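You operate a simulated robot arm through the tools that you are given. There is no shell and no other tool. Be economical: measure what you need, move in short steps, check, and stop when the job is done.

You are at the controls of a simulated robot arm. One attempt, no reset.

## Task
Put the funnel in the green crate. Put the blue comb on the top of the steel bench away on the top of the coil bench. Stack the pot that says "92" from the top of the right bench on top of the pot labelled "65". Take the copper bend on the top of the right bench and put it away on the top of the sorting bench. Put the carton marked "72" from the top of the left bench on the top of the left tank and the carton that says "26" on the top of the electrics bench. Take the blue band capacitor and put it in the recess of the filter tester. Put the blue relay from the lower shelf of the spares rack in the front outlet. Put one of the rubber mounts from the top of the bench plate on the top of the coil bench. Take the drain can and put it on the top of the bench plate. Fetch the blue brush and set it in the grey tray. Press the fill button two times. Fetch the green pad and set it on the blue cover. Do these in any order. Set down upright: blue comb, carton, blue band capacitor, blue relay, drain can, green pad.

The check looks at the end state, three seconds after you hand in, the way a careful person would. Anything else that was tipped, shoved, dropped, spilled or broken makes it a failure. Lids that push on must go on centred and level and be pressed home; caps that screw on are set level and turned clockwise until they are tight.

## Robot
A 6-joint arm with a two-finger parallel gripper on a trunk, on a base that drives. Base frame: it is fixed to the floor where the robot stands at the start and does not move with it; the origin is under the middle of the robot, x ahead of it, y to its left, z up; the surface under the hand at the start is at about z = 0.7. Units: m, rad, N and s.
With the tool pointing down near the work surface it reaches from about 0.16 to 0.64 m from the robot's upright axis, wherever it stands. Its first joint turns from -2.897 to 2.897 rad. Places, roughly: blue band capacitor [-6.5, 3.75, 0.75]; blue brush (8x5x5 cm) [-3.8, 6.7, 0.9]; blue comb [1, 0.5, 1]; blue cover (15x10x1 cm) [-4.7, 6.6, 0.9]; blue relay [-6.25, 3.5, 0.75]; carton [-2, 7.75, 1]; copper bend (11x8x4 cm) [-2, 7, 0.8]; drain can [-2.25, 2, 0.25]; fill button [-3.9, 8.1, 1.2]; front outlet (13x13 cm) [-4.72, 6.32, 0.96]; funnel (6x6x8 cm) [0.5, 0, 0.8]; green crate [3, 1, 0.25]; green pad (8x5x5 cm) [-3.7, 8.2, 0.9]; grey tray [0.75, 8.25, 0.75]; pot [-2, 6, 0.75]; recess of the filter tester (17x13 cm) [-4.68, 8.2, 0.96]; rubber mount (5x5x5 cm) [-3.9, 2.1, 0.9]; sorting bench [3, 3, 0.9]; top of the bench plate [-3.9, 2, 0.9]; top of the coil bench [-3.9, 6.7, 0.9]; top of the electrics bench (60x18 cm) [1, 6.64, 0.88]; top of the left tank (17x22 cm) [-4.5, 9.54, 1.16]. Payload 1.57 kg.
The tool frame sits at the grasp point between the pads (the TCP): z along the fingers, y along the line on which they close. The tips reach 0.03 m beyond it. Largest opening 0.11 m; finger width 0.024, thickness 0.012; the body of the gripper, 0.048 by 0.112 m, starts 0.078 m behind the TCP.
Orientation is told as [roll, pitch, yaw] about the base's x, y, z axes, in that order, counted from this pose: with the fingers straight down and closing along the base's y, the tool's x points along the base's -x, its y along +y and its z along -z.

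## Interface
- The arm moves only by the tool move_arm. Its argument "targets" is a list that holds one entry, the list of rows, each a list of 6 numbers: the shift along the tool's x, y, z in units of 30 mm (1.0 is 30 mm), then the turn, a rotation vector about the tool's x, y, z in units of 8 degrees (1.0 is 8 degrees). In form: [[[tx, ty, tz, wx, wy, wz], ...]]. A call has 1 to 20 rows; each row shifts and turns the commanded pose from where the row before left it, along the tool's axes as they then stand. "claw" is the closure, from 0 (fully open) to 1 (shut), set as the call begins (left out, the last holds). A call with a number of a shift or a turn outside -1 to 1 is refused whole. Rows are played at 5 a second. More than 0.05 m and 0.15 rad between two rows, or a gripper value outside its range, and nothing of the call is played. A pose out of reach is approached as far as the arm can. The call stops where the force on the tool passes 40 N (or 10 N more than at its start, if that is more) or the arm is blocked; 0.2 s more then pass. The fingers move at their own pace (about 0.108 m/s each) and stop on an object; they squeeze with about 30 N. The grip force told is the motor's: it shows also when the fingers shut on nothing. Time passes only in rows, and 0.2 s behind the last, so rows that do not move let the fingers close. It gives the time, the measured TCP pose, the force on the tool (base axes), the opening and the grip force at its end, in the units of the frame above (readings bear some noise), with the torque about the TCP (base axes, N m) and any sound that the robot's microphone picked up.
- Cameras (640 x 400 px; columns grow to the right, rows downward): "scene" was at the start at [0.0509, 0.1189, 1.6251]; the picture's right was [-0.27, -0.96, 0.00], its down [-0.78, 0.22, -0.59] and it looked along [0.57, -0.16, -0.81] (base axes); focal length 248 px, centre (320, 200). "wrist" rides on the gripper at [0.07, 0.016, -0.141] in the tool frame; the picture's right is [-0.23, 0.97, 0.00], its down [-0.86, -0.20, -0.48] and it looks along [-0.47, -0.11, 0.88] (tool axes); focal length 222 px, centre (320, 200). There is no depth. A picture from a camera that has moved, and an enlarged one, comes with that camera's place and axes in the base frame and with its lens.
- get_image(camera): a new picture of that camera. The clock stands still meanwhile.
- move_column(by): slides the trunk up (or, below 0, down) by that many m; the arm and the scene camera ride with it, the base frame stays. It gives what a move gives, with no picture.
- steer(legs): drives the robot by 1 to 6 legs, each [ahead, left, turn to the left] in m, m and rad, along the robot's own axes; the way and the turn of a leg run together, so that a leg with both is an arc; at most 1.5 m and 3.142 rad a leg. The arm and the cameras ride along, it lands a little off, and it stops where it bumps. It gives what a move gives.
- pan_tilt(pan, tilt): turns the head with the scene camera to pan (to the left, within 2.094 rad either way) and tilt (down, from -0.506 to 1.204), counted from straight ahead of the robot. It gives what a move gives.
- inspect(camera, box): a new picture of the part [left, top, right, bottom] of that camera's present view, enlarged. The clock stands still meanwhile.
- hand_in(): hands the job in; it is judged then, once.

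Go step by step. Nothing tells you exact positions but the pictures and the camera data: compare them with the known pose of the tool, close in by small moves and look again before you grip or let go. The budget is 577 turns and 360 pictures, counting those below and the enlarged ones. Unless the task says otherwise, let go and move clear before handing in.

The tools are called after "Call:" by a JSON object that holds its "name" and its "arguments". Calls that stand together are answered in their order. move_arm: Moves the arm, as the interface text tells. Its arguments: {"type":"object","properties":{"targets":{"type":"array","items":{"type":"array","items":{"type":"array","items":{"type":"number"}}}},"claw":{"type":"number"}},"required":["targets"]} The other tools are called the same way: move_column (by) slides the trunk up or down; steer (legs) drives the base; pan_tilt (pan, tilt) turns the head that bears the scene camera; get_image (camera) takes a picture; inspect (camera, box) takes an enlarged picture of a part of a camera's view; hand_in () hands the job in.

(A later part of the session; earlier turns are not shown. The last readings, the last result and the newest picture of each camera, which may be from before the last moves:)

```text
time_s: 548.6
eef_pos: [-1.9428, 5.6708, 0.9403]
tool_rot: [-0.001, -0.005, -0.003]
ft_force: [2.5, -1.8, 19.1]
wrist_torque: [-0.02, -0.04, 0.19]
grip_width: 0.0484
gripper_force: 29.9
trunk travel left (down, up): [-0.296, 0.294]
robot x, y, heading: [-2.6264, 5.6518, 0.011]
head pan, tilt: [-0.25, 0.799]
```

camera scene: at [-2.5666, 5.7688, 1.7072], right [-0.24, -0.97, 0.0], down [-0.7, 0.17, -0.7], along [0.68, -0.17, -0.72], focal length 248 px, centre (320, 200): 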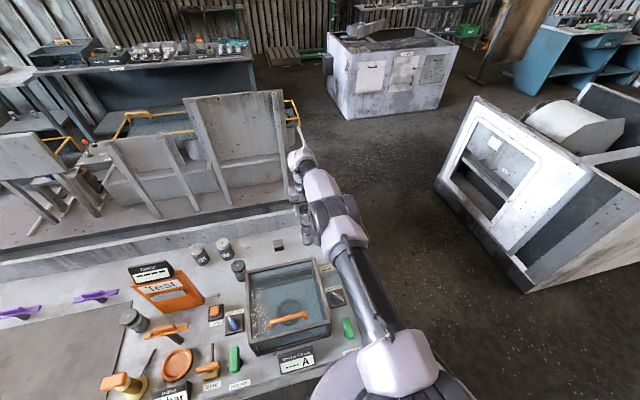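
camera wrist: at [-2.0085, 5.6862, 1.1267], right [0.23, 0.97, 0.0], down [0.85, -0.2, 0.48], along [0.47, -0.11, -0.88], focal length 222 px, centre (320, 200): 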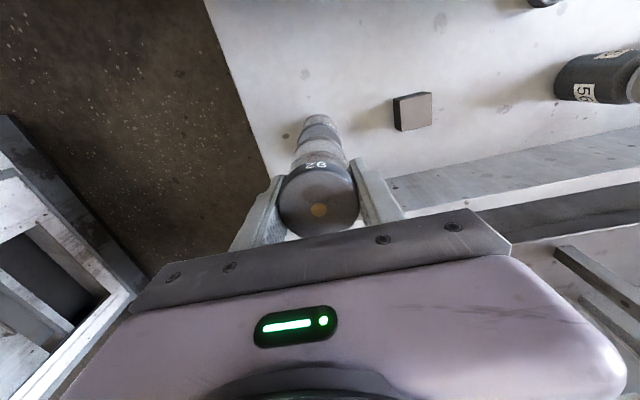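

Seated. Release carefully and rise.

Call:
{"name": "move_arm", "arguments": {"targets": [[[0, 0, -0.03, 0, 0, 0], [0, 0, 0, 0, 0, 0], [0, 0, 0, 0, 0, 0], [0, 0, 0, 0, 0, 0]]], "claw": 0.2}}

Call:
{"name": "move_arm", "arguments": {"targets": [[[0, 0, -0.4, 0, 0, 0], [0, 0, -0.8, 0, 0, 0], [0, 0, -0.9, 0, 0, 0], [0, 0, -0.9, 0, 0, 0], [0, 0, 0, 0, 0, 0]]]}}

Call:
{"name": "move_column", "arguments": {"by": 0.2}}

Call:
{"name": "inspect", "arguments": {"camera": "scene", "box": [260, 190, 360, 280]}}

Call:
{"name": "get_image", "arguments": {"camera": "wrist"}}

```text
time_s: 549.6
eef_pos: [-1.9409, 5.6706, 0.9411]
tool_rot: [0.0, -0.003, -0.004]
ft_force: [0.4, 0.8, 0.6]
wrist_torque: [0.01, 0.01, 0.03]
grip_width: 0.0882
gripper_force: 0.0
trunk travel left (down, up): [-0.296, 0.294]
robot x, y, heading: [-2.6257, 5.6518, 0.0]
head pan, tilt: [-0.25, 0.799]
```

```text
time_s: 550.9
eef_pos: [-1.9336, 5.67, 1.0286]
tool_rot: [-0.002, 0.004, -0.004]
ft_force: [0.0, 0.5, -0.3]
wrist_torque: [-0.02, 0.02, 0.01]
grip_width: 0.088
gripper_force: 0.0
out of reach, approached as far as the arm can: row 4
trunk travel left (down, up): [-0.296, 0.294]
robot x, y, heading: [-2.626, 5.6491, 0.007]
head pan, tilt: [-0.25, 0.799]
```

```text
time_s: 553.0
eef_pos: [-1.9346, 5.6705, 1.2279]
tool_rot: [-0.002, 0.004, -0.004]
ft_force: [0.2, -0.5, -0.6]
wrist_torque: [0.0, 0.03, 0.03]
grip_width: 0.0881
gripper_force: 0.1
trunk travel left (down, up): [-0.496, 0.094]
robot x, y, heading: [-2.6228, 5.6477, 0.003]
head pan, tilt: [-0.25, 0.799]
```

```text
4.44 times, centred on (310, 235) of scene
camera zoom: at [-2.5667, 5.7689, 1.907], right [-0.24, -0.97, 0.0], down [-0.7, 0.17, -0.7], along [0.68, -0.17, -0.72], focal length 1103 px, centre (364, 44)
```

zoom: 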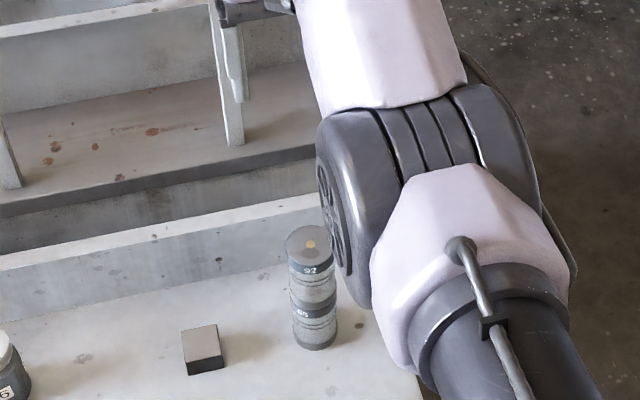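

```text
203 pictures are left
camera wrist: at [-2.004, 5.6861, 1.3704], right [0.23, 0.97, 0.0], down [0.86, -0.2, 0.48], along [0.46, -0.11, -0.88], focal length 222 px, centre (320, 200)
```

wrist: 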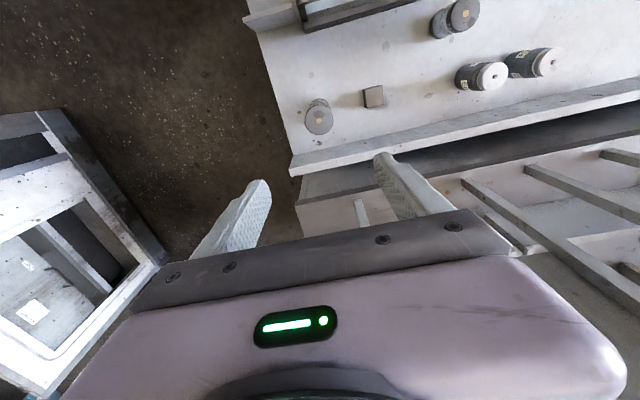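

The stack is straight. Next: cartons on the left bench; I back off, retract and strafe to y≈7.5.

Call:
{"name": "move_arm", "arguments": {"targets": [[[0.9, 0, 0, 0, 0, 0], [0.9, 0, 0, 0, 0, 0], [0.9, 0, 0, 0, 0, 0], [0.9, 0, 0, 0, 0, 0], [0.9, 0, 0, 0, 0, 0], [0.9, 0, 0, 0, 0, 0], [0.9, 0, 0, 0, 0, 0], [0.9, 0, 0, 0, 0, 0], [0.9, 0, 0, 0, 0, 0], [0, 0, 0, 0, 0, 0]]]}}

Call:
{"name": "steer", "arguments": {"legs": [[-0.35, 0, 0], [0, 1.3, 0], [0, 0.6, 0]]}}

Call:
{"name": "pan_tilt", "arguments": {"pan": 0.2, "tilt": 0.65}}

Call:
{"name": "get_image", "arguments": {"camera": "scene"}}

```text
time_s: 555.2
eef_pos: [-1.9347, 5.6716, 1.2291]
tool_rot: [-0.002, 0.004, -0.003]
ft_force: [-0.2, 0.0, 0.5]
wrist_torque: [-0.01, -0.03, 0.0]
grip_width: 0.088
gripper_force: 0.0
out of reach, approached as far as the arm can: row 1, 2, 3, 4, 5, 6, 7, 8, 9
trunk travel left (down, up): [-0.496, 0.094]
robot x, y, heading: [-2.6249, 5.6474, 0.005]
head pan, tilt: [-0.25, 0.799]
```

```text
time_s: 566.6
eef_pos: [-2.2946, 7.567, 1.2295]
tool_rot: [-0.003, 0.004, 0.0]
ft_force: [0.3, 0.0, -0.1]
wrist_torque: [0.01, 0.0, 0.0]
grip_width: 0.0878
gripper_force: 0.1
trunk travel left (down, up): [-0.496, 0.094]
robot x, y, heading: [-2.983, 7.5441, 0.007]
head pan, tilt: [-0.25, 0.799]
```

```text
time_s: 567.5
eef_pos: [-2.2945, 7.567, 1.2291]
tool_rot: [-0.003, 0.002, 0.001]
ft_force: [-0.1, -0.3, 0.9]
wrist_torque: [-0.02, -0.02, 0.03]
grip_width: 0.088
gripper_force: 0.0
trunk travel left (down, up): [-0.496, 0.094]
robot x, y, heading: [-2.9834, 7.5484, 0.008]
head pan, tilt: [0.201, 0.649]
```

```text
202 pictures are left
camera scene: at [-2.9193, 7.7, 1.9196], right [0.21, -0.98, 0.0], down [-0.59, -0.12, -0.8], along [0.78, 0.16, -0.6], focal length 248 px, centre (320, 200)
```

scene: 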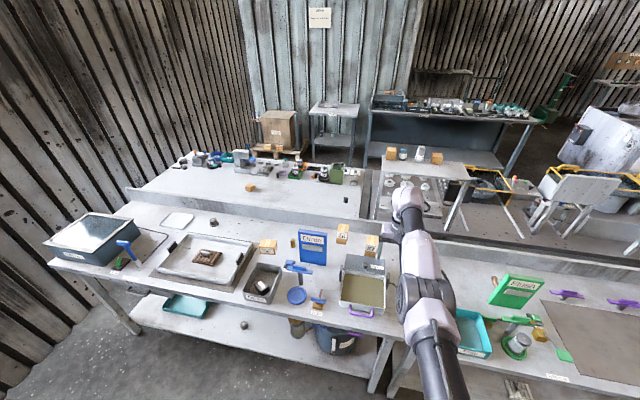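

Call:
{"name": "inspect", "arguments": {"camera": "scene", "box": [230, 215, 400, 315]}}

Call:
{"name": "move_arm", "arguments": {"targets": [[[0.3, 0, 0.5, 0, 0, 0], [0.5, 0, 0.5, 0, 0, 0], [0.7, 0, 0, 0, 0, 0], [0.8, 0, 0, 0, 0, 0], [0.8, 0, 0, 0, 0, 0], [0, 0, 0, 0, 0, 0]]]}}

```text
3.76 times, centred on (315, 265) of scene
camera zoom: at [-2.9193, 7.7, 1.9196], right [0.21, -0.98, 0.0], down [-0.59, -0.12, -0.8], along [0.78, 0.16, -0.6], focal length 934 px, centre (339, -45)
```

zoom: 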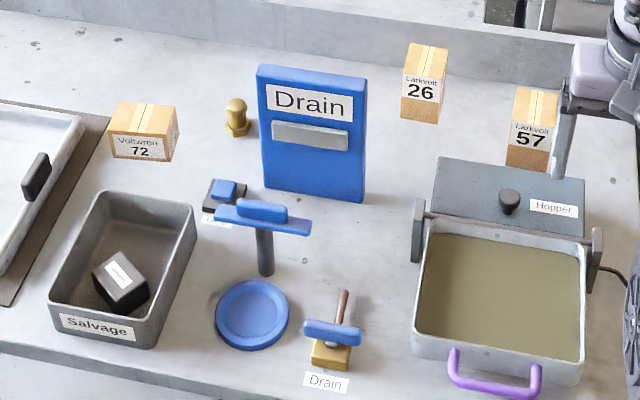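

```text
time_s: 568.9
eef_pos: [-2.2966, 7.5665, 1.1947]
tool_rot: [-0.001, 0.004, -0.001]
ft_force: [-0.1, -0.6, -0.3]
wrist_torque: [0.01, -0.01, 0.0]
grip_width: 0.0882
gripper_force: 0.0
out of reach, approached as far as the arm can: row 1, 2, 3, 4, 5
trunk travel left (down, up): [-0.496, 0.094]
robot x, y, heading: [-2.9855, 7.5474, 0.012]
head pan, tilt: [0.201, 0.649]
```

Call:
{"name": "pan_tilt", "arguments": {"pan": -0.4, "tilt": 0.5}}

Call:
{"name": "get_image", "arguments": {"camera": "scene"}}

```text
time_s: 569.9
eef_pos: [-2.2962, 7.5681, 1.1944]
tool_rot: [-0.002, 0.005, 0.002]
ft_force: [0.3, 0.4, 0.2]
wrist_torque: [0.01, -0.02, 0.01]
grip_width: 0.088
gripper_force: 0.1
trunk travel left (down, up): [-0.496, 0.094]
robot x, y, heading: [-2.9874, 7.5433, 0.002]
head pan, tilt: [-0.4, 0.499]
```

```text
200 pictures are left
camera scene: at [-2.9202, 7.6474, 1.933], right [-0.38, -0.92, 0.0], down [-0.44, 0.18, -0.88], along [0.81, -0.34, -0.48], focal length 248 px, centre (320, 200)
```

scene: 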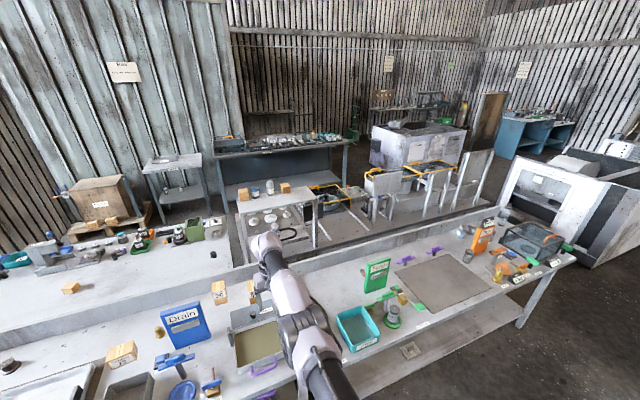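

Call:
{"name": "move_arm", "arguments": {"targets": [[[1, 0, -1, 0, 0, 0], [1, 0, -1, 0, 0, 0], [1, 0, 0, 0, 0, 0], [0, 0, 0, 0, 0, 0]]]}}

```text
time_s: 570.9
eef_pos: [-2.2948, 7.5719, 1.2505]
tool_rot: [-0.001, 0.005, 0.0]
ft_force: [0.1, 0.6, 0.0]
wrist_torque: [-0.04, 0.02, -0.01]
grip_width: 0.088
gripper_force: 0.1
out of reach, approached as far as the arm can: row 1, 2, 3
trunk travel left (down, up): [-0.496, 0.094]
robot x, y, heading: [-2.9852, 7.5452, 0.005]
head pan, tilt: [-0.4, 0.499]
```

Call:
{"name": "move_arm", "arguments": {"targets": [[[0, 0, 0.8, 0, 0, 0], [0, 0, 0.8, 0, 0, 0], [0, 0, 0.8, 0, 0, 0], [0.6, 0, 0.3, 0, 0, 0], [0.6, 0, 0, 0, 0, 0], [0.6, 0, 0, 0, 0, 0], [0, 0, 0, 0, 0, 0]]]}}

```text
time_s: 572.5
eef_pos: [-2.302, 7.575, 1.1642]
tool_rot: [-0.002, 0.005, 0.001]
ft_force: [-0.5, 0.4, -0.2]
wrist_torque: [0.02, 0.01, 0.02]
grip_width: 0.0881
gripper_force: 0.0
out of reach, approached as far as the arm can: row 4, 5, 6
trunk travel left (down, up): [-0.496, 0.094]
robot x, y, heading: [-2.9816, 7.5387, 0.008]
head pan, tilt: [-0.4, 0.499]
```

Call:
{"name": "move_arm", "arguments": {"targets": [[[0, 0, -0.9, 0, 0, 0], [0, 0, -0.9, 0, 0, 0], [0, 0, -0.9, 0, 0, 0], [0, 0, -0.9, 0, 0, 0], [0, 0, -0.9, 0, 0, 0], [0, 0, -0.9, 0, 0, 0], [0, 0, -0.9, 0, 0, 0], [0, 0, -0.9, 0, 0, 0], [0, 0, 0, 0, 0, 0]]]}}

```text
time_s: 574.5
eef_pos: [-2.3015, 7.5757, 1.3777]
tool_rot: [0.0, 0.001, -0.002]
ft_force: [0.4, 0.1, -0.2]
wrist_torque: [-0.03, 0.0, 0.01]
grip_width: 0.0879
gripper_force: 0.0
out of reach, approached as far as the arm can: row 2, 8
trunk travel left (down, up): [-0.496, 0.094]
robot x, y, heading: [-2.9871, 7.5458, 0.009]
head pan, tilt: [-0.4, 0.499]
```

Call:
{"name": "move_arm", "arguments": {"targets": [[[0.5, 0, 0, 0, 0, 0], [0.5, 0, 0, 0, 0, 0], [0.5, 0, 0, 0, 0, 0], [0, 0, 0, 0, 0, 0]]]}}

Call:
{"name": "get_image", "arguments": {"camera": "wrist"}}

```text
time_s: 575.5
eef_pos: [-2.3056, 7.5769, 1.3808]
tool_rot: [-0.002, 0.006, 0.0]
ft_force: [0.0, 0.0, -0.2]
wrist_torque: [0.0, -0.01, -0.03]
grip_width: 0.0881
gripper_force: 0.0
out of reach, approached as far as the arm can: row 1, 2, 3
trunk travel left (down, up): [-0.496, 0.094]
robot x, y, heading: [-2.9809, 7.5444, 0.006]
head pan, tilt: [-0.4, 0.499]
```

```text
199 pictures are left
camera wrist: at [-2.3741, 7.5927, 1.5212], right [0.23, 0.97, 0.0], down [0.86, -0.2, 0.47], along [0.46, -0.11, -0.88], focal length 222 px, centre (320, 200)
```

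wrist: 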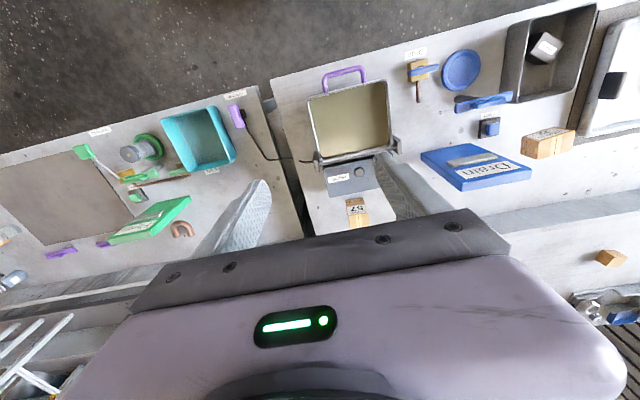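

Call:
{"name": "move_arm", "arguments": {"targets": [[[0, 0, 0, 0, -0.5, 0], [0, 0, 0, 0, -0.5, 0], [0, 0, 0, 0, -0.5, 0], [0, 0, 0, 0, -0.5, 0], [0, 0, 0, 0, 0, 0]]]}}

Call:
{"name": "move_arm", "arguments": {"targets": [[[0.5, 0, 0, 0, 0, 0], [0.5, 0, 0, 0, 0, 0], [0.5, 0, 0, 0, 0, 0], [0, 0, 0, 0, 0, 0]]]}}

```text
time_s: 576.7
eef_pos: [-2.2387, 7.5806, 1.3943]
tool_rot: [-0.002, -0.275, 0.001]
ft_force: [0.9, -0.5, -0.5]
wrist_torque: [0.01, 0.0, -0.01]
grip_width: 0.0878
gripper_force: 0.1
out of reach, approached as far as the arm can: row 1, 2, 3, 4
trunk travel left (down, up): [-0.496, 0.094]
robot x, y, heading: [-2.9818, 7.5401, 0.009]
head pan, tilt: [-0.4, 0.499]
```

```text
time_s: 577.7
eef_pos: [-2.2398, 7.582, 1.3936]
tool_rot: [-0.004, -0.275, 0.001]
ft_force: [0.2, 0.4, 1.0]
wrist_torque: [0.0, 0.0, 0.03]
grip_width: 0.0879
gripper_force: 0.1
out of reach, approached as far as the arm can: row 1, 2, 3
trunk travel left (down, up): [-0.496, 0.094]
robot x, y, heading: [-2.984, 7.5443, 0.007]
head pan, tilt: [-0.4, 0.499]
```

The arm is locked straight (elbow singularity). I try tiny retraction steps mixed with vertical motion to bend the elbow.

Call:
{"name": "move_arm", "arguments": {"targets": [[[0, 0, 0, 0, 0.5, 0], [0, 0, 0, 0, 0.5, 0], [0, 0, 0, 0, 0.5, 0], [0, 0, 0, 0, 0.47, 0], [0.02, 0, 0.3, 0, 0, 0], [0.02, 0, 0.3, 0, 0, 0], [0.03, 0, 0.3, 0, 0, 0], [0.03, 0, 0.3, 0, 0, 0], [0.04, 0, 0.3, 0, 0, 0], [0.04, 0, 0.3, 0, 0, 0], [0.05, 0, 0.3, 0, 0, 0], [0.06, 0, 0.3, 0, 0, 0], [0.08, 0, 0.3, 0, 0, 0], [0.1, 0, 0.3, 0, 0, 0], [0.12, 0, 0.3, 0, 0, 0], [0.15, 0, 0.3, 0, 0, 0]]]}}

```text
time_s: 581.1
eef_pos: [-2.3238, 7.592, 1.2748]
tool_rot: [-0.002, -0.002, 0.0]
ft_force: [-0.7, -0.2, 1.1]
wrist_torque: [-0.01, 0.0, 0.0]
grip_width: 0.0882
gripper_force: 0.1
out of reach, approached as far as the arm can: row 1, 2, 3, 4
trunk travel left (down, up): [-0.496, 0.094]
robot x, y, heading: [-2.9824, 7.5464, 0.01]
head pan, tilt: [-0.4, 0.499]
```

It works: the elbow is bending. Continue with growing steps.

Call:
{"name": "move_arm", "arguments": {"targets": [[[0.2, 0, 0, 0, 0, 0], [0.3, 0, 0, 0, 0, 0], [0.4, 0, 0, 0, 0, 0], [0.5, 0, 0, 0, 0, 0], [0.6, 0, 0, 0, 0, 0], [0.7, 0, 0, 0, 0, 0], [0.8, 0, 0, 0, 0, 0], [0.8, 0, 0, 0, 0, 0], [0, 0, 0, 0, 0, 0]]]}}

Call:
{"name": "get_image", "arguments": {"camera": "wrist"}}

Call:
{"name": "pan_tilt", "arguments": {"pan": 0.3, "tilt": 0.8}}

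Call:
{"name": "get_image", "arguments": {"camera": "scene"}}

```text
time_s: 583.1
eef_pos: [-2.4528, 7.5924, 1.2718]
tool_rot: [-0.002, 0.0, 0.0]
ft_force: [0.1, 0.1, -0.7]
wrist_torque: [0.02, 0.04, -0.01]
grip_width: 0.0878
gripper_force: 0.1
trunk travel left (down, up): [-0.496, 0.094]
robot x, y, heading: [-2.9816, 7.5421, 0.008]
head pan, tilt: [-0.4, 0.499]
```

```text
198 pictures are left
camera wrist: at [-2.5221, 7.608, 1.4136], right [0.23, 0.97, 0.0], down [0.85, -0.2, 0.48], along [0.47, -0.11, -0.88], focal length 222 px, centre (320, 200)
```

wrist: 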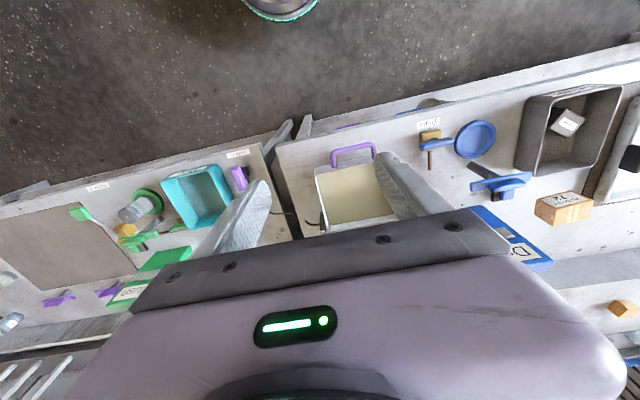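

```text
time_s: 584.2
eef_pos: [-2.453, 7.5927, 1.2727]
tool_rot: [-0.002, -0.001, 0.0]
ft_force: [0.5, 0.7, 1.1]
wrist_torque: [0.0, 0.01, 0.02]
grip_width: 0.088
gripper_force: 0.1
trunk travel left (down, up): [-0.496, 0.094]
robot x, y, heading: [-2.982, 7.5445, 0.006]
head pan, tilt: [0.3, 0.799]
```

```text
197 pictures are left
camera scene: at [-2.9274, 7.7065, 1.9071], right [0.3, -0.95, 0.0], down [-0.68, -0.22, -0.7], along [0.66, 0.21, -0.72], focal length 248 px, centre (320, 200)
```

scene: 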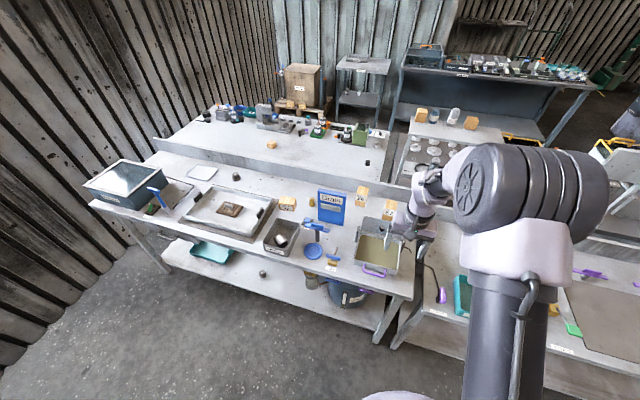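

Free again. Carton "72" is at ≈[-2.02, 8.20, 0.83], "26" at ≈[-1.83, 7.78]. I strafe to y≈8.2 and close in.

Call:
{"name": "steer", "arguments": {"legs": [[0, 0.63, 0], [0.27, 0, 0]]}}

Call:
{"name": "move_arm", "arguments": {"targets": [[[-0.8, -0.2, 0, 0, 0, 0], [-0.8, -0.2, 0, 0, 0, 0], [-0.8, -0.2, 0, 0, 0, 0], [-0.5, -0.2, 0, 0, 0, 0], [0, 0, 0, 0, 0, 0]]], "claw": 0}}

Call:
{"name": "get_image", "arguments": {"camera": "wrist"}}

Call:
{"name": "get_image", "arguments": {"camera": "scene"}}

```text
time_s: 589.2
eef_pos: [-2.1883, 8.2292, 1.2727]
tool_rot: [-0.001, 0.0, -0.003]
ft_force: [0.2, 0.5, 0.0]
wrist_torque: [0.0, 0.0, 0.0]
grip_width: 0.088
gripper_force: 0.1
trunk travel left (down, up): [-0.496, 0.094]
robot x, y, heading: [-2.7231, 8.1799, 0.002]
head pan, tilt: [0.3, 0.799]
```

```text
time_s: 590.4
eef_pos: [-2.1016, 8.2018, 1.2745]
tool_rot: [-0.002, -0.002, -0.003]
ft_force: [-0.7, 1.1, -0.4]
wrist_torque: [0.01, -0.01, 0.0]
grip_width: 0.1099
gripper_force: 0.0
trunk travel left (down, up): [-0.496, 0.094]
robot x, y, heading: [-2.7178, 8.1751, 0.008]
head pan, tilt: [0.3, 0.799]
```

```text
196 pictures are left
camera wrist: at [-2.1718, 8.2185, 1.4147], right [0.23, 0.97, 0.0], down [0.85, -0.2, 0.48], along [0.47, -0.11, -0.88], focal length 222 px, centre (320, 200)
```

wrist: 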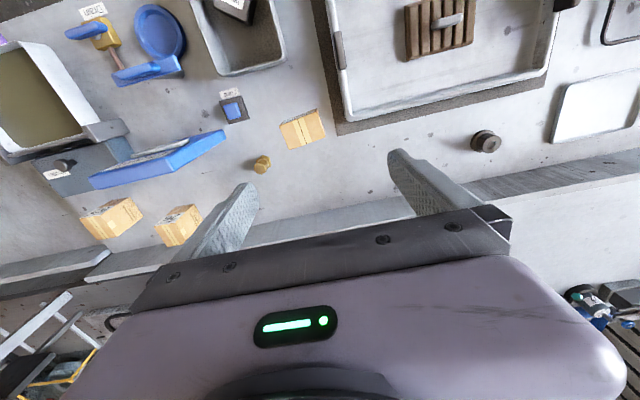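

```text
195 pictures are left
camera scene: at [-2.6637, 8.343, 1.9071], right [0.3, -0.95, 0.0], down [-0.68, -0.22, -0.7], along [0.67, 0.21, -0.72], focal length 248 px, centre (320, 200)
```

scene: 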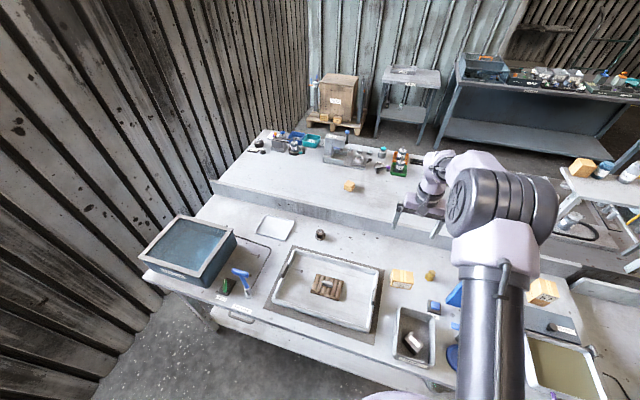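

Call:
{"name": "inspect", "arguments": {"camera": "scene", "box": [370, 250, 440, 300]}}

Call:
{"name": "inspect", "arguments": {"camera": "wrist", "box": [250, 90, 360, 170]}}

```text
8.00 times, centred on (405, 275) of scene
camera zoom: at [-2.6637, 8.343, 1.9071], right [0.3, -0.95, 0.0], down [-0.68, -0.22, -0.7], along [0.67, 0.21, -0.72], focal length 1985 px, centre (-360, -400)
```

zoom: 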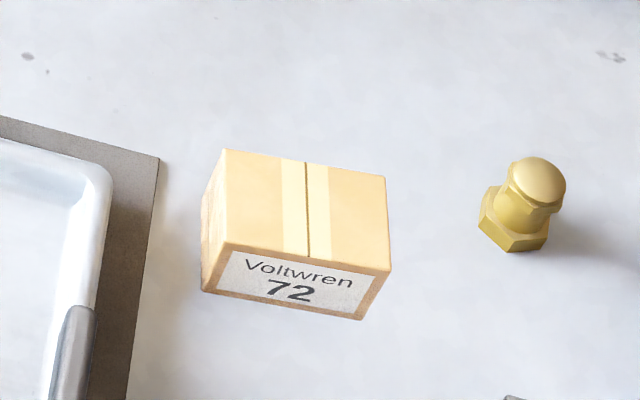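

```text
5.00 times, centred on (305, 130) of wrist
camera zoom: at [-2.1718, 8.2185, 1.4147], right [0.23, 0.97, 0.0], down [0.85, -0.2, 0.48], along [0.47, -0.11, -0.88], focal length 1111 px, centre (395, 550)
```

zoom: 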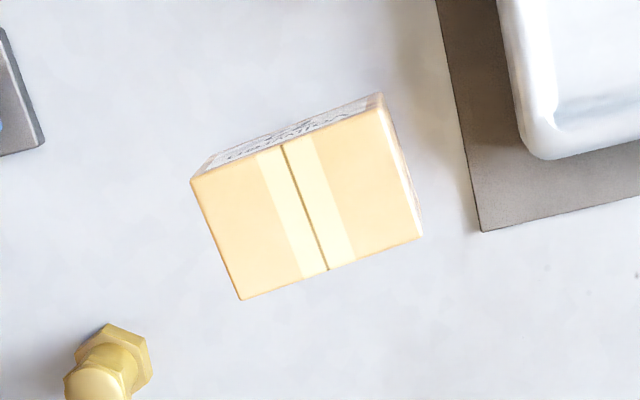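

Carton "72" top centre at [-2.084, 8.161, 0.942], 81×55 mm, bench ≈0.88. I align (yaw +7°) and lower.

Call:
{"name": "move_arm", "arguments": {"targets": [[[-0.3, -0.7, 0, 0, 0, -0.44], [-0.29, -0.66, 0, 0, 0, -0.44], [0, 0, 0, 0, 0, 0]]]}}

Call:
{"name": "move_column", "arguments": {"by": -0.24}}

Call:
{"name": "get_image", "arguments": {"camera": "wrist"}}

```text
time_s: 591.2
eef_pos: [-2.0833, 8.1633, 1.2729]
tool_rot: [-0.002, -0.002, 0.121]
ft_force: [-0.5, -0.9, -1.4]
wrist_torque: [0.02, -0.01, -0.02]
grip_width: 0.11
gripper_force: 0.1
trunk travel left (down, up): [-0.496, 0.094]
robot x, y, heading: [-2.7182, 8.1766, 0.008]
head pan, tilt: [0.3, 0.799]
```

```text
time_s: 593.7
eef_pos: [-2.0824, 8.1638, 1.0337]
tool_rot: [-0.003, -0.001, 0.12]
ft_force: [-0.1, -0.6, 0.0]
wrist_torque: [-0.02, 0.0, -0.01]
grip_width: 0.1098
gripper_force: 0.1
trunk travel left (down, up): [-0.256, 0.334]
robot x, y, heading: [-2.7202, 8.1774, 0.006]
head pan, tilt: [0.3, 0.799]
```

```text
192 pictures are left
camera wrist: at [-2.1541, 8.1701, 1.1746], right [0.11, 0.99, 0.0], down [0.87, -0.1, 0.48], along [0.48, -0.05, -0.88], focal length 222 px, centre (320, 200)
```

wrist: 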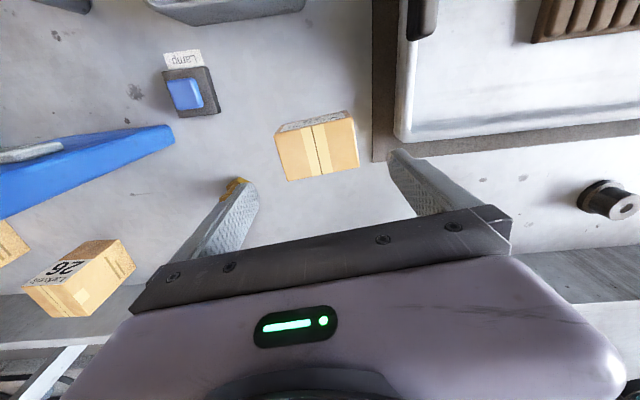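

Call:
{"name": "move_arm", "arguments": {"targets": [[[0.17, -0.13, 0, 0, 0, 0], [0, 0, 0, 0, 0, 0]]]}}

Call:
{"name": "move_column", "arguments": {"by": -0.106}}

Call:
{"name": "get_image", "arguments": {"camera": "wrist"}}

```text
time_s: 594.3
eef_pos: [-2.0874, 8.1574, 1.0348]
tool_rot: [-0.001, -0.002, 0.121]
ft_force: [-0.3, -0.5, 1.0]
wrist_torque: [0.01, -0.01, -0.02]
grip_width: 0.1102
gripper_force: 0.1
trunk travel left (down, up): [-0.256, 0.334]
robot x, y, heading: [-2.7228, 8.182, 0.006]
head pan, tilt: [0.3, 0.799]
```

```text
time_s: 595.7
eef_pos: [-2.0874, 8.158, 0.9286]
tool_rot: [-0.001, -0.002, 0.12]
ft_force: [0.2, 1.7, -1.0]
wrist_torque: [0.0, -0.01, 0.02]
grip_width: 0.1103
gripper_force: 0.1
trunk travel left (down, up): [-0.15, 0.44]
robot x, y, heading: [-2.7218, 8.1767, 0.003]
head pan, tilt: [0.3, 0.799]
```

```text
191 pictures are left
camera wrist: at [-2.1587, 8.1654, 1.0688], right [0.11, 0.99, 0.0], down [0.87, -0.1, 0.48], along [0.48, -0.05, -0.88], focal length 222 px, centre (320, 200)
```

wrist: 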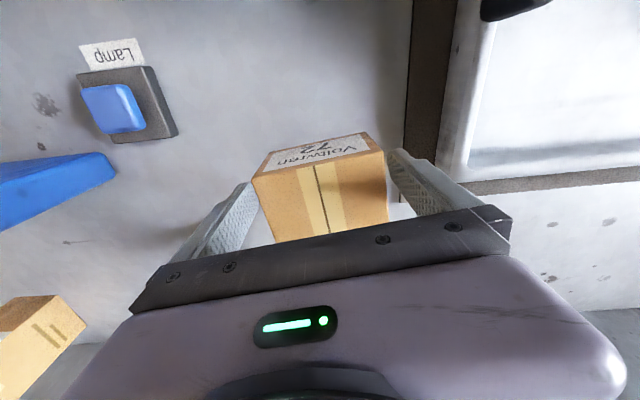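

Call:
{"name": "move_arm", "arguments": {"targets": [[[0, 0, 0, 0, 0, 0], [0, 0, 0, 0, 0, 0], [0, 0, 0, 0, 0, 0], [0, 0, 0, 0, 0, 0]]], "claw": 1}}

Call:
{"name": "move_column", "arguments": {"by": 0.3}}

Call:
{"name": "get_image", "arguments": {"camera": "wrist"}}

```text
time_s: 596.7
eef_pos: [-2.0871, 8.158, 0.9272]
tool_rot: [-0.002, -0.001, 0.121]
ft_force: [0.8, 0.2, 3.7]
wrist_torque: [0.1, -0.01, -0.01]
grip_width: 0.0845
gripper_force: 30.1
trunk travel left (down, up): [-0.15, 0.44]
robot x, y, heading: [-2.7208, 8.1813, 0.011]
head pan, tilt: [0.3, 0.799]
```

```text
time_s: 599.7
eef_pos: [-2.0878, 8.1582, 1.2269]
tool_rot: [0.0, 0.0, 0.121]
ft_force: [0.4, 0.4, -1.5]
wrist_torque: [0.0, 0.02, -0.01]
grip_width: 0.0848
gripper_force: 29.5
trunk travel left (down, up): [-0.45, 0.14]
robot x, y, heading: [-2.7198, 8.1775, 0.006]
head pan, tilt: [0.3, 0.799]
```

```text
190 pictures are left
camera wrist: at [-2.1585, 8.1654, 1.3683], right [0.11, 0.99, 0.0], down [0.87, -0.1, 0.48], along [0.48, -0.05, -0.88], focal length 222 px, centre (320, 200)
```

wrist: 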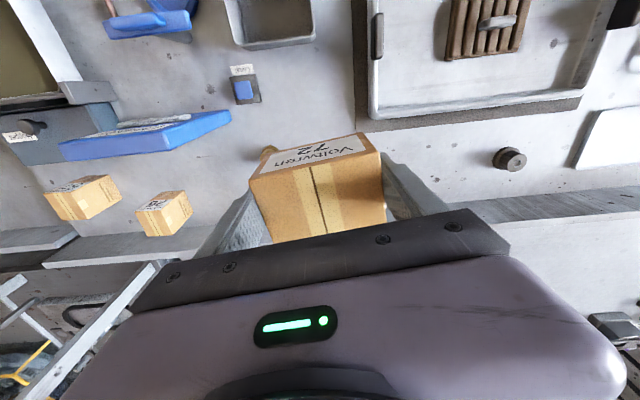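

Carton "72" held. I retract and drive round the west side to the left tank.

Call:
{"name": "move_arm", "arguments": {"targets": [[[0.3, 0, 0, 0, 0, 0], [0.6, 0, 0, 0, 0, 0], [0.9, 0, 0, 0, 0, 0], [0.9, 0, 0, 0, 0, 0], [0.9, 0, 0, 0, 0, 0], [0.9, 0, 0, 0, 0, 0], [0.9, 0, -0.3, 0, 0, 0], [0.8, 0, -0.3, 0, 0, 0.44], [0.3, 0, -0.3, 0, 0, 0.44], [0, 0, 0, 0, 0, 0]]]}}

Call:
{"name": "steer", "arguments": {"legs": [[-0.27, 0, 0], [0, -1.5, 0], [0, -1.6, 0], [-1.2, 0, 0], [-1.15, 0, 0]]}}

```text
time_s: 601.9
eef_pos: [-2.2802, 8.1367, 1.2546]
tool_rot: [-0.001, -0.002, -0.003]
ft_force: [-0.4, 0.1, -1.5]
wrist_torque: [-0.03, 0.04, -0.01]
grip_width: 0.0847
gripper_force: 29.8
trunk travel left (down, up): [-0.45, 0.14]
robot x, y, heading: [-2.7221, 8.1808, 0.003]
head pan, tilt: [0.3, 0.799]
```

```text
refused: -1.6 is not a number from -1.5 to 1.5
```

Call:
{"name": "steer", "arguments": {"legs": [[-0.27, 0, 0], [0, -1.5, 0], [0, -1.5, 0], [0, -0.12, 0], [-1.2, 0, 0], [-1.15, 0, 0]]}}

Call:
{"name": "steer", "arguments": {"legs": [[0, 1.4, 0], [0, 1.4, 0], [0, 1.2, 0]]}}

Call:
{"name": "pan_tilt", "arguments": {"pan": 0.4, "tilt": 0.6}}

Call:
{"name": "get_image", "arguments": {"camera": "scene"}}

```text
time_s: 629.9
eef_pos: [-4.9201, 5.0309, 1.2552]
tool_rot: [-0.002, 0.0, -0.018]
ft_force: [-0.3, 0.5, -2.0]
wrist_torque: [0.0, 0.02, -0.01]
grip_width: 0.0849
gripper_force: 30.3
trunk travel left (down, up): [-0.45, 0.14]
robot x, y, heading: [-5.3603, 5.0831, -0.005]
head pan, tilt: [0.3, 0.799]
```

```text
time_s: 649.0
eef_pos: [-4.9056, 9.0172, 1.2563]
tool_rot: [-0.003, -0.002, -0.006]
ft_force: [0.2, -0.3, -1.6]
wrist_torque: [-0.01, -0.04, 0.02]
grip_width: 0.0847
gripper_force: 30.0
trunk travel left (down, up): [-0.45, 0.14]
robot x, y, heading: [-5.3465, 9.0639, 0.005]
head pan, tilt: [0.3, 0.799]
```

```text
time_s: 649.8
eef_pos: [-4.9043, 9.0173, 1.2556]
tool_rot: [-0.002, -0.001, -0.007]
ft_force: [0.2, 0.2, -1.7]
wrist_torque: [0.01, 0.01, 0.02]
grip_width: 0.0845
gripper_force: 29.9
trunk travel left (down, up): [-0.45, 0.14]
robot x, y, heading: [-5.3421, 9.0616, 0.005]
head pan, tilt: [0.4, 0.6]
```

```text
189 pictures are left
camera scene: at [-5.2811, 9.2357, 1.8779], right [0.39, -0.92, 0.0], down [-0.52, -0.22, -0.82], along [0.76, 0.32, -0.57], focal length 248 px, centre (320, 200)
```

scene: 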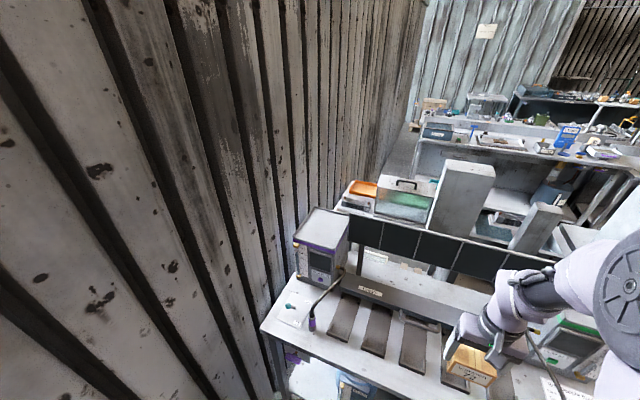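

Left tank top centre ≈[-4.525, 9.545, 1.16]. I raise, move to y≈9.4, x≈-5.15 and extend over it.

Call:
{"name": "move_column", "arguments": {"by": 0.1}}

Call:
{"name": "steer", "arguments": {"legs": [[0, 0.33, 0], [0.18, 0, 0]]}}

Call:
{"name": "move_arm", "arguments": {"targets": [[[-0.7, 0.7, 0, 0, 0, 0], [-0.7, 0.7, 0, 0, 0, 0], [-0.7, 0.7, 0, 0, 0, 0], [-0.7, 0.7, 0, 0, 0, 0], [-0.7, 0.7, 0, 0, 0, 0], [-0.7, 0.7, 0, 0, 0, 0], [-0.7, 0.7, 0, 0, 0, 0], [0, 0, 0, 0, 0, 0]]]}}

Call:
{"name": "get_image", "arguments": {"camera": "wrist"}}

Call:
{"name": "get_image", "arguments": {"camera": "scene"}}

```text
time_s: 651.1
eef_pos: [-4.9042, 9.0181, 1.3551]
tool_rot: [-0.003, -0.002, -0.007]
ft_force: [0.2, -0.6, -1.0]
wrist_torque: [0.01, 0.01, -0.01]
grip_width: 0.0845
gripper_force: 30.5
trunk travel left (down, up): [-0.55, 0.04]
robot x, y, heading: [-5.3414, 9.0632, 0.002]
head pan, tilt: [0.4, 0.6]
```

```text
time_s: 654.4
eef_pos: [-4.7249, 9.3529, 1.3549]
tool_rot: [0.0, -0.002, -0.003]
ft_force: [0.3, -0.4, -2.3]
wrist_torque: [-0.04, 0.02, 0.0]
grip_width: 0.0846
gripper_force: 30.0
trunk travel left (down, up): [-0.55, 0.04]
robot x, y, heading: [-5.1667, 9.401, 0.009]
head pan, tilt: [0.4, 0.6]
```

```text
time_s: 656.2
eef_pos: [-4.5775, 9.4986, 1.3553]
tool_rot: [0.0, 0.0, -0.001]
ft_force: [-0.6, -0.2, -1.9]
wrist_torque: [-0.03, -0.01, -0.01]
grip_width: 0.0846
gripper_force: 29.7
trunk travel left (down, up): [-0.55, 0.04]
robot x, y, heading: [-5.164, 9.3971, 0.004]
head pan, tilt: [0.4, 0.6]
```

```text
188 pictures are left
camera wrist: at [-4.6478, 9.5148, 1.4961], right [0.23, 0.97, 0.0], down [0.85, -0.2, 0.48], along [0.47, -0.11, -0.88], focal length 222 px, centre (320, 200)
```

wrist: 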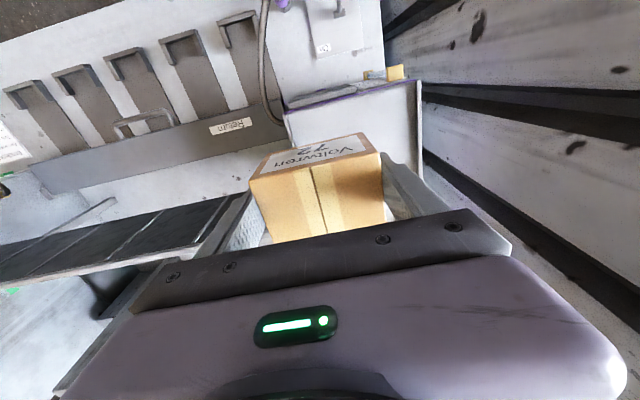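

```text
187 pictures are left
camera scene: at [-5.1033, 9.5685, 1.9783], right [0.39, -0.92, 0.0], down [-0.52, -0.22, -0.83], along [0.76, 0.32, -0.56], focal length 248 px, centre (320, 200)
```

scene: 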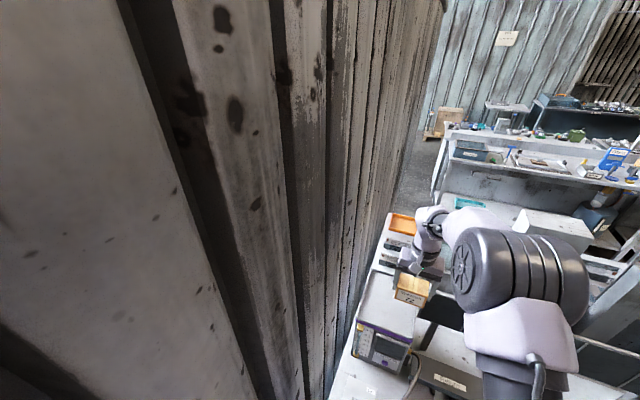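

Tank top spans x −4.616..−4.396, y 9.457–9.639. I centre the carton over it and lower.

Call:
{"name": "move_arm", "arguments": {"targets": [[[-0.48, 0.55, 0, 0, 0, 0], [-0.48, 0.55, 0, 0, 0, 0], [-0.48, 0.52, 0, 0, 0, 0], [0, 0, 0, 0, 0, 0]]]}}

Call:
{"name": "move_column", "arguments": {"by": -0.11}}

Call:
{"name": "get_image", "arguments": {"camera": "wrist"}}

Call:
{"name": "inspect", "arguments": {"camera": "scene", "box": [340, 200, 480, 360]}}

```text
time_s: 657.2
eef_pos: [-4.5339, 9.5474, 1.3554]
tool_rot: [0.0, -0.002, -0.003]
ft_force: [0.0, 0.5, -0.5]
wrist_torque: [0.01, 0.0, 0.01]
grip_width: 0.0846
gripper_force: 30.2
trunk travel left (down, up): [-0.55, 0.04]
robot x, y, heading: [-5.1643, 9.3997, 0.006]
head pan, tilt: [0.4, 0.6]
```

```text
time_s: 658.6
eef_pos: [-4.5347, 9.548, 1.2455]
tool_rot: [0.0, -0.003, -0.001]
ft_force: [-0.3, 0.4, -1.4]
wrist_torque: [0.03, 0.0, -0.01]
grip_width: 0.0848
gripper_force: 30.1
trunk travel left (down, up): [-0.44, 0.15]
robot x, y, heading: [-5.1623, 9.4016, 0.005]
head pan, tilt: [0.4, 0.6]
```

```text
186 pictures are left
camera wrist: at [-4.6043, 9.5633, 1.3866], right [0.23, 0.97, 0.0], down [0.85, -0.2, 0.48], along [0.47, -0.11, -0.88], focal length 222 px, centre (320, 200)
```

wrist: 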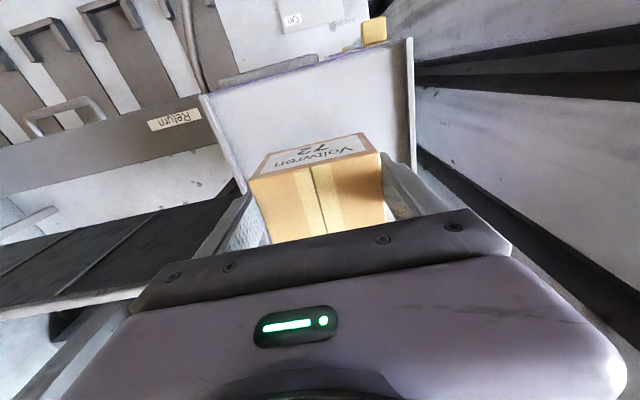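

```text
2.50 times, centred on (410, 280) of scene
camera zoom: at [-5.1035, 9.5685, 1.8682], right [0.39, -0.92, 0.0], down [-0.52, -0.22, -0.83], along [0.76, 0.32, -0.56], focal length 620 px, centre (95, 0)
```

zoom: 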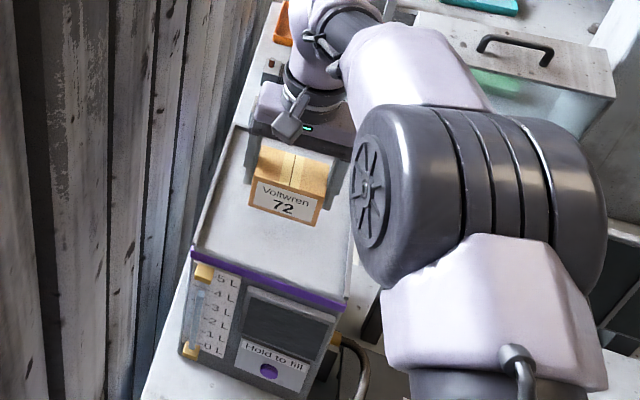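

Over the tank top. I lower by feel.

Call:
{"name": "move_arm", "arguments": {"targets": [[[0, 0, 0.4, 0, 0, 0], [0, 0, 0.3, 0, 0, 0], [0, 0, 0.15, 0, 0, 0], [0, 0, 0.1, 0, 0, 0], [0, 0, 0.1, 0, 0, 0], [0, 0, 0.1, 0, 0, 0], [0, 0, 0, 0, 0, 0]]]}}

```text
time_s: 660.2
eef_pos: [-4.5344, 9.5478, 1.2122]
tool_rot: [0.0, -0.001, -0.002]
ft_force: [-0.8, 0.1, -1.8]
wrist_torque: [0.04, 0.0, 0.0]
grip_width: 0.0849
gripper_force: 29.9
trunk travel left (down, up): [-0.44, 0.15]
robot x, y, heading: [-5.1629, 9.3982, 0.005]
head pan, tilt: [0.4, 0.6]
```

Call:
{"name": "move_arm", "arguments": {"targets": [[[0, 0, 0.1, 0, 0, 0], [0, 0, 0.1, 0, 0, 0], [0, 0, 0.1, 0, 0, 0], [0, 0, 0.1, 0, 0, 0], [0, 0, 0, 0, 0, 0]]]}}

Call:
{"name": "get_image", "arguments": {"camera": "wrist"}}

```text
time_s: 661.4
eef_pos: [-4.5354, 9.5473, 1.2009]
tool_rot: [0.004, -0.003, -0.003]
ft_force: [1.7, 1.0, 23.2]
wrist_torque: [-0.08, -0.05, -0.04]
grip_width: 0.0843
gripper_force: 29.6
trunk travel left (down, up): [-0.44, 0.15]
robot x, y, heading: [-5.1603, 9.3986, 0.007]
head pan, tilt: [0.4, 0.6]
```

```text
184 pictures are left
camera wrist: at [-4.6057, 9.5634, 1.341], right [0.23, 0.97, 0.0], down [0.85, -0.2, 0.48], along [0.47, -0.11, -0.88], focal length 222 px, centre (320, 200)
```

wrist: 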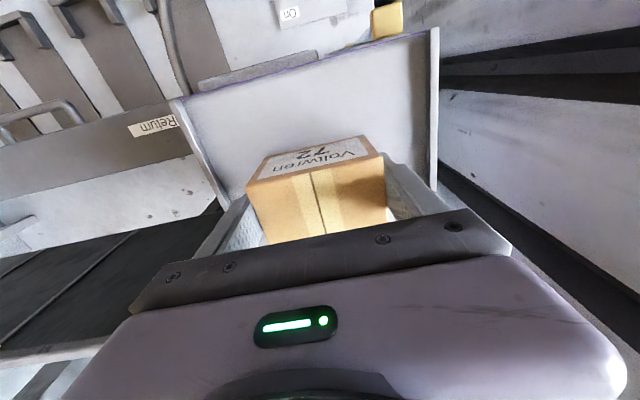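

Call:
{"name": "move_arm", "arguments": {"targets": [[[0, 0, -0.05, 0, 0, 0], [0, 0, 0, 0, 0, 0], [0, 0, 0, 0, 0, 0]]], "claw": 0}}

Call:
{"name": "move_column", "arguments": {"by": 0.14}}

Call:
{"name": "get_image", "arguments": {"camera": "wrist"}}

```text
time_s: 662.2
eef_pos: [-4.5362, 9.5479, 1.2005]
tool_rot: [0.0, -0.001, -0.002]
ft_force: [0.2, 0.7, -0.3]
wrist_torque: [-0.02, -0.01, -0.01]
grip_width: 0.1099
gripper_force: 0.1
trunk travel left (down, up): [-0.44, 0.15]
robot x, y, heading: [-5.1631, 9.401, 0.014]
head pan, tilt: [0.4, 0.6]
```

```text
time_s: 663.9
eef_pos: [-4.534, 9.5476, 1.3407]
tool_rot: [0.0, -0.001, -0.002]
ft_force: [0.1, 0.1, 0.0]
wrist_torque: [0.0, -0.03, 0.01]
grip_width: 0.11
gripper_force: 0.0
trunk travel left (down, up): [-0.58, 0.01]
robot x, y, heading: [-5.1638, 9.3998, 0.003]
head pan, tilt: [0.4, 0.6]
```

```text
183 pictures are left
camera wrist: at [-4.6048, 9.563, 1.4815], right [0.23, 0.97, 0.0], down [0.85, -0.2, 0.48], along [0.47, -0.11, -0.88], focal length 222 px, centre (320, 200)
```

wrist: 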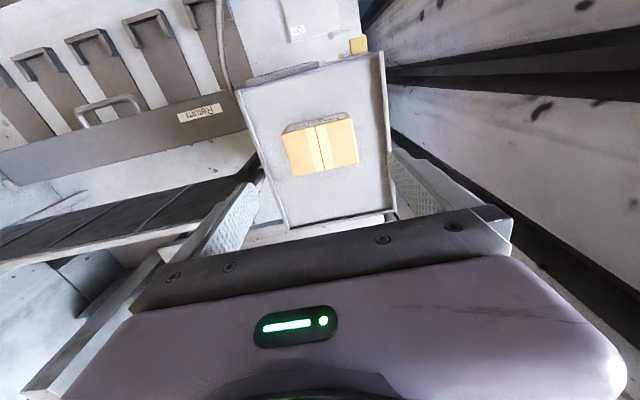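

Carton "72" is on the left tank. I retract and head south to survey the bench plate area.

Call:
{"name": "move_arm", "arguments": {"targets": [[[0.2, -0.2, 0, 0, 0, 0], [0.4, -0.4, 0, 0, 0, 0], [0.7, -0.6, 0, 0, 0, 0], [0.8, -0.6, 0, 0, 0, 0], [0.8, -0.6, 0, 0, 0, 0], [0.8, -0.6, 0, 0, 0, 0], [0.8, -0.5, 0, 0, 0, 0], [0.8, -0.5, 0, 0, 0, 0], [0.8, -0.4, 0, 0, 0, 0], [0, 0, 0, 0, 0, 0]]]}}

Call:
{"name": "steer", "arguments": {"legs": [[-0.18, 0, 0], [0, -1.5, 0], [0, -1.5, 0], [0, -1.4, 0], [0, -1.0, 0]]}}

Call:
{"name": "pan_tilt", "arguments": {"pan": -0.6, "tilt": 0.45}}

Call:
{"name": "get_image", "arguments": {"camera": "scene"}}

Call:
{"name": "pan_tilt", "arguments": {"pan": -1.5, "tilt": 0.45}}

Call:
{"name": "get_image", "arguments": {"camera": "scene"}}

```text
time_s: 666.1
eef_pos: [-4.7185, 9.415, 1.3399]
tool_rot: [0.0, -0.001, -0.002]
ft_force: [0.0, -0.2, 0.8]
wrist_torque: [-0.01, 0.0, 0.01]
grip_width: 0.11
gripper_force: 0.1
trunk travel left (down, up): [-0.58, 0.01]
robot x, y, heading: [-5.1634, 9.3993, 0.001]
head pan, tilt: [0.4, 0.6]
```

```text
time_s: 693.0
eef_pos: [-4.784, 4.0247, 1.3394]
tool_rot: [0.0, -0.003, 0.015]
ft_force: [0.4, 0.9, 1.1]
wrist_torque: [-0.03, -0.01, -0.01]
grip_width: 0.11
gripper_force: 0.1
trunk travel left (down, up): [-0.58, 0.01]
robot x, y, heading: [-5.2301, 3.9966, 0.026]
head pan, tilt: [0.4, 0.6]
```

```text
time_s: 694.3
eef_pos: [-4.7854, 4.0243, 1.34]
tool_rot: [-0.001, -0.002, 0.015]
ft_force: [-0.2, -0.7, -0.3]
wrist_torque: [-0.01, 0.0, 0.0]
grip_width: 0.11
gripper_force: 0.1
trunk travel left (down, up): [-0.58, 0.01]
robot x, y, heading: [-5.2322, 3.9971, 0.018]
head pan, tilt: [-0.6, 0.45]
```

```text
182 pictures are left
camera scene: at [-5.1763, 4.0855, 2.0215], right [-0.55, -0.84, 0.0], down [-0.36, 0.24, -0.9], along [0.75, -0.49, -0.44], focal length 248 px, centre (320, 200)
```

scene: 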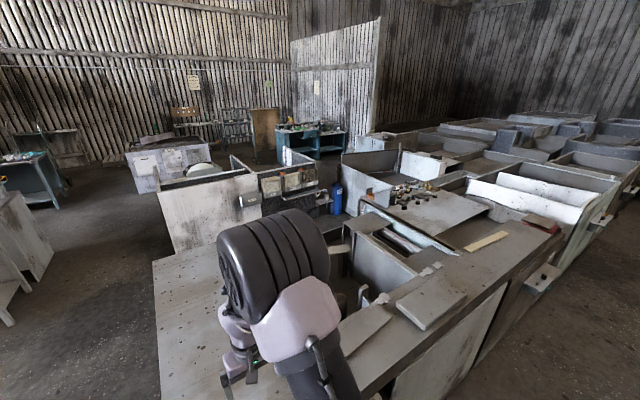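

```text
time_s: 695.5
eef_pos: [-4.784, 4.0246, 1.3406]
tool_rot: [-0.001, -0.001, 0.015]
ft_force: [0.0, 0.7, -0.1]
wrist_torque: [-0.03, 0.01, 0.01]
grip_width: 0.11
gripper_force: 0.0
trunk travel left (down, up): [-0.58, 0.01]
robot x, y, heading: [-5.2326, 3.9964, 0.022]
head pan, tilt: [-1.499, 0.45]
```

```text
181 pictures are left
camera scene: at [-5.2446, 4.0442, 2.0215], right [-1.0, -0.09, 0.0], down [-0.04, 0.43, -0.9], along [0.08, -0.9, -0.44], focal length 248 px, centre (320, 200)
```

scene: 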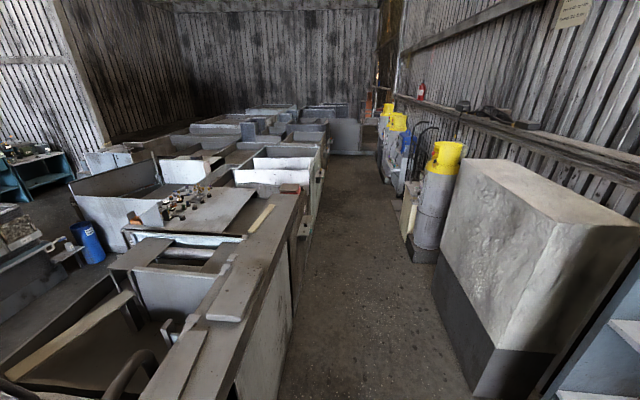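

The bench plate (with mounts) at ≈[-3.75, 2.0] and the blue drain can at ≈[-2.3, 2.0] must be reached from the east later. Now I fetch the blue brush from the coil bench.

Call:
{"name": "steer", "arguments": {"legs": [[0, 1.05, -0.02], [1.2, 0, 0], [1.03, 0, 0], [0, 0, 3.14], [0, -1.5, 0]]}}

Call:
{"name": "pan_tilt", "arguments": {"pan": -0.1, "tilt": 0.7}}

Call:
{"name": "get_image", "arguments": {"camera": "scene"}}

Call:
{"name": "get_image", "arguments": {"camera": "wrist"}}

```text
time_s: 726.0
eef_pos: [-3.4906, 6.5488, 1.341]
tool_rot: [-0.002, -0.003, -3.114]
ft_force: [0.4, -0.5, -0.3]
wrist_torque: [-0.01, -0.04, 0.02]
grip_width: 0.11
gripper_force: 0.0
trunk travel left (down, up): [-0.58, 0.01]
robot x, y, heading: [-3.0432, 6.5799, -3.109]
head pan, tilt: [-1.499, 0.45]
```

```text
time_s: 727.5
eef_pos: [-3.4907, 6.5479, 1.3408]
tool_rot: [-0.003, -0.002, -3.115]
ft_force: [0.1, -0.5, -0.8]
wrist_torque: [0.01, 0.0, 0.02]
grip_width: 0.1099
gripper_force: 0.0
trunk travel left (down, up): [-0.58, 0.01]
robot x, y, heading: [-3.0461, 6.5804, -3.106]
head pan, tilt: [-0.099, 0.7]
```

```text
180 pictures are left
camera scene: at [-3.1058, 6.4456, 1.9993], right [0.06, 1.0, 0.0], down [0.64, -0.04, -0.77], along [-0.76, 0.05, -0.64], focal length 248 px, centre (320, 200)
```

scene: 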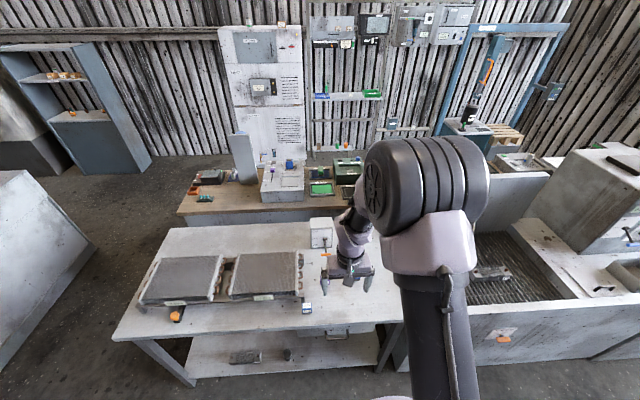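

```text
179 pictures are left
camera wrist: at [-3.4208, 6.5322, 1.4807], right [-0.2, -0.98, 0.0], down [-0.86, 0.17, 0.48], along [-0.47, 0.1, -0.88], focal length 222 px, centre (320, 200)
```

wrist: 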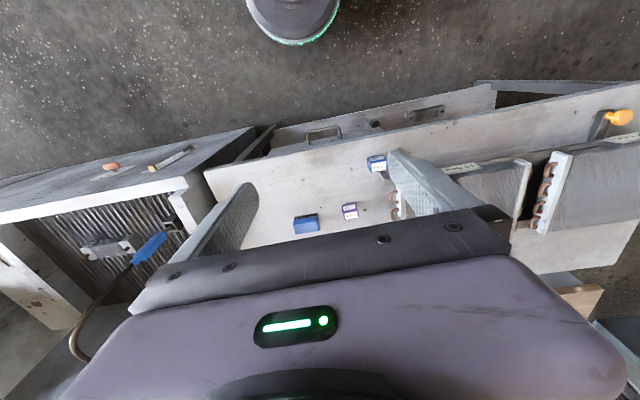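

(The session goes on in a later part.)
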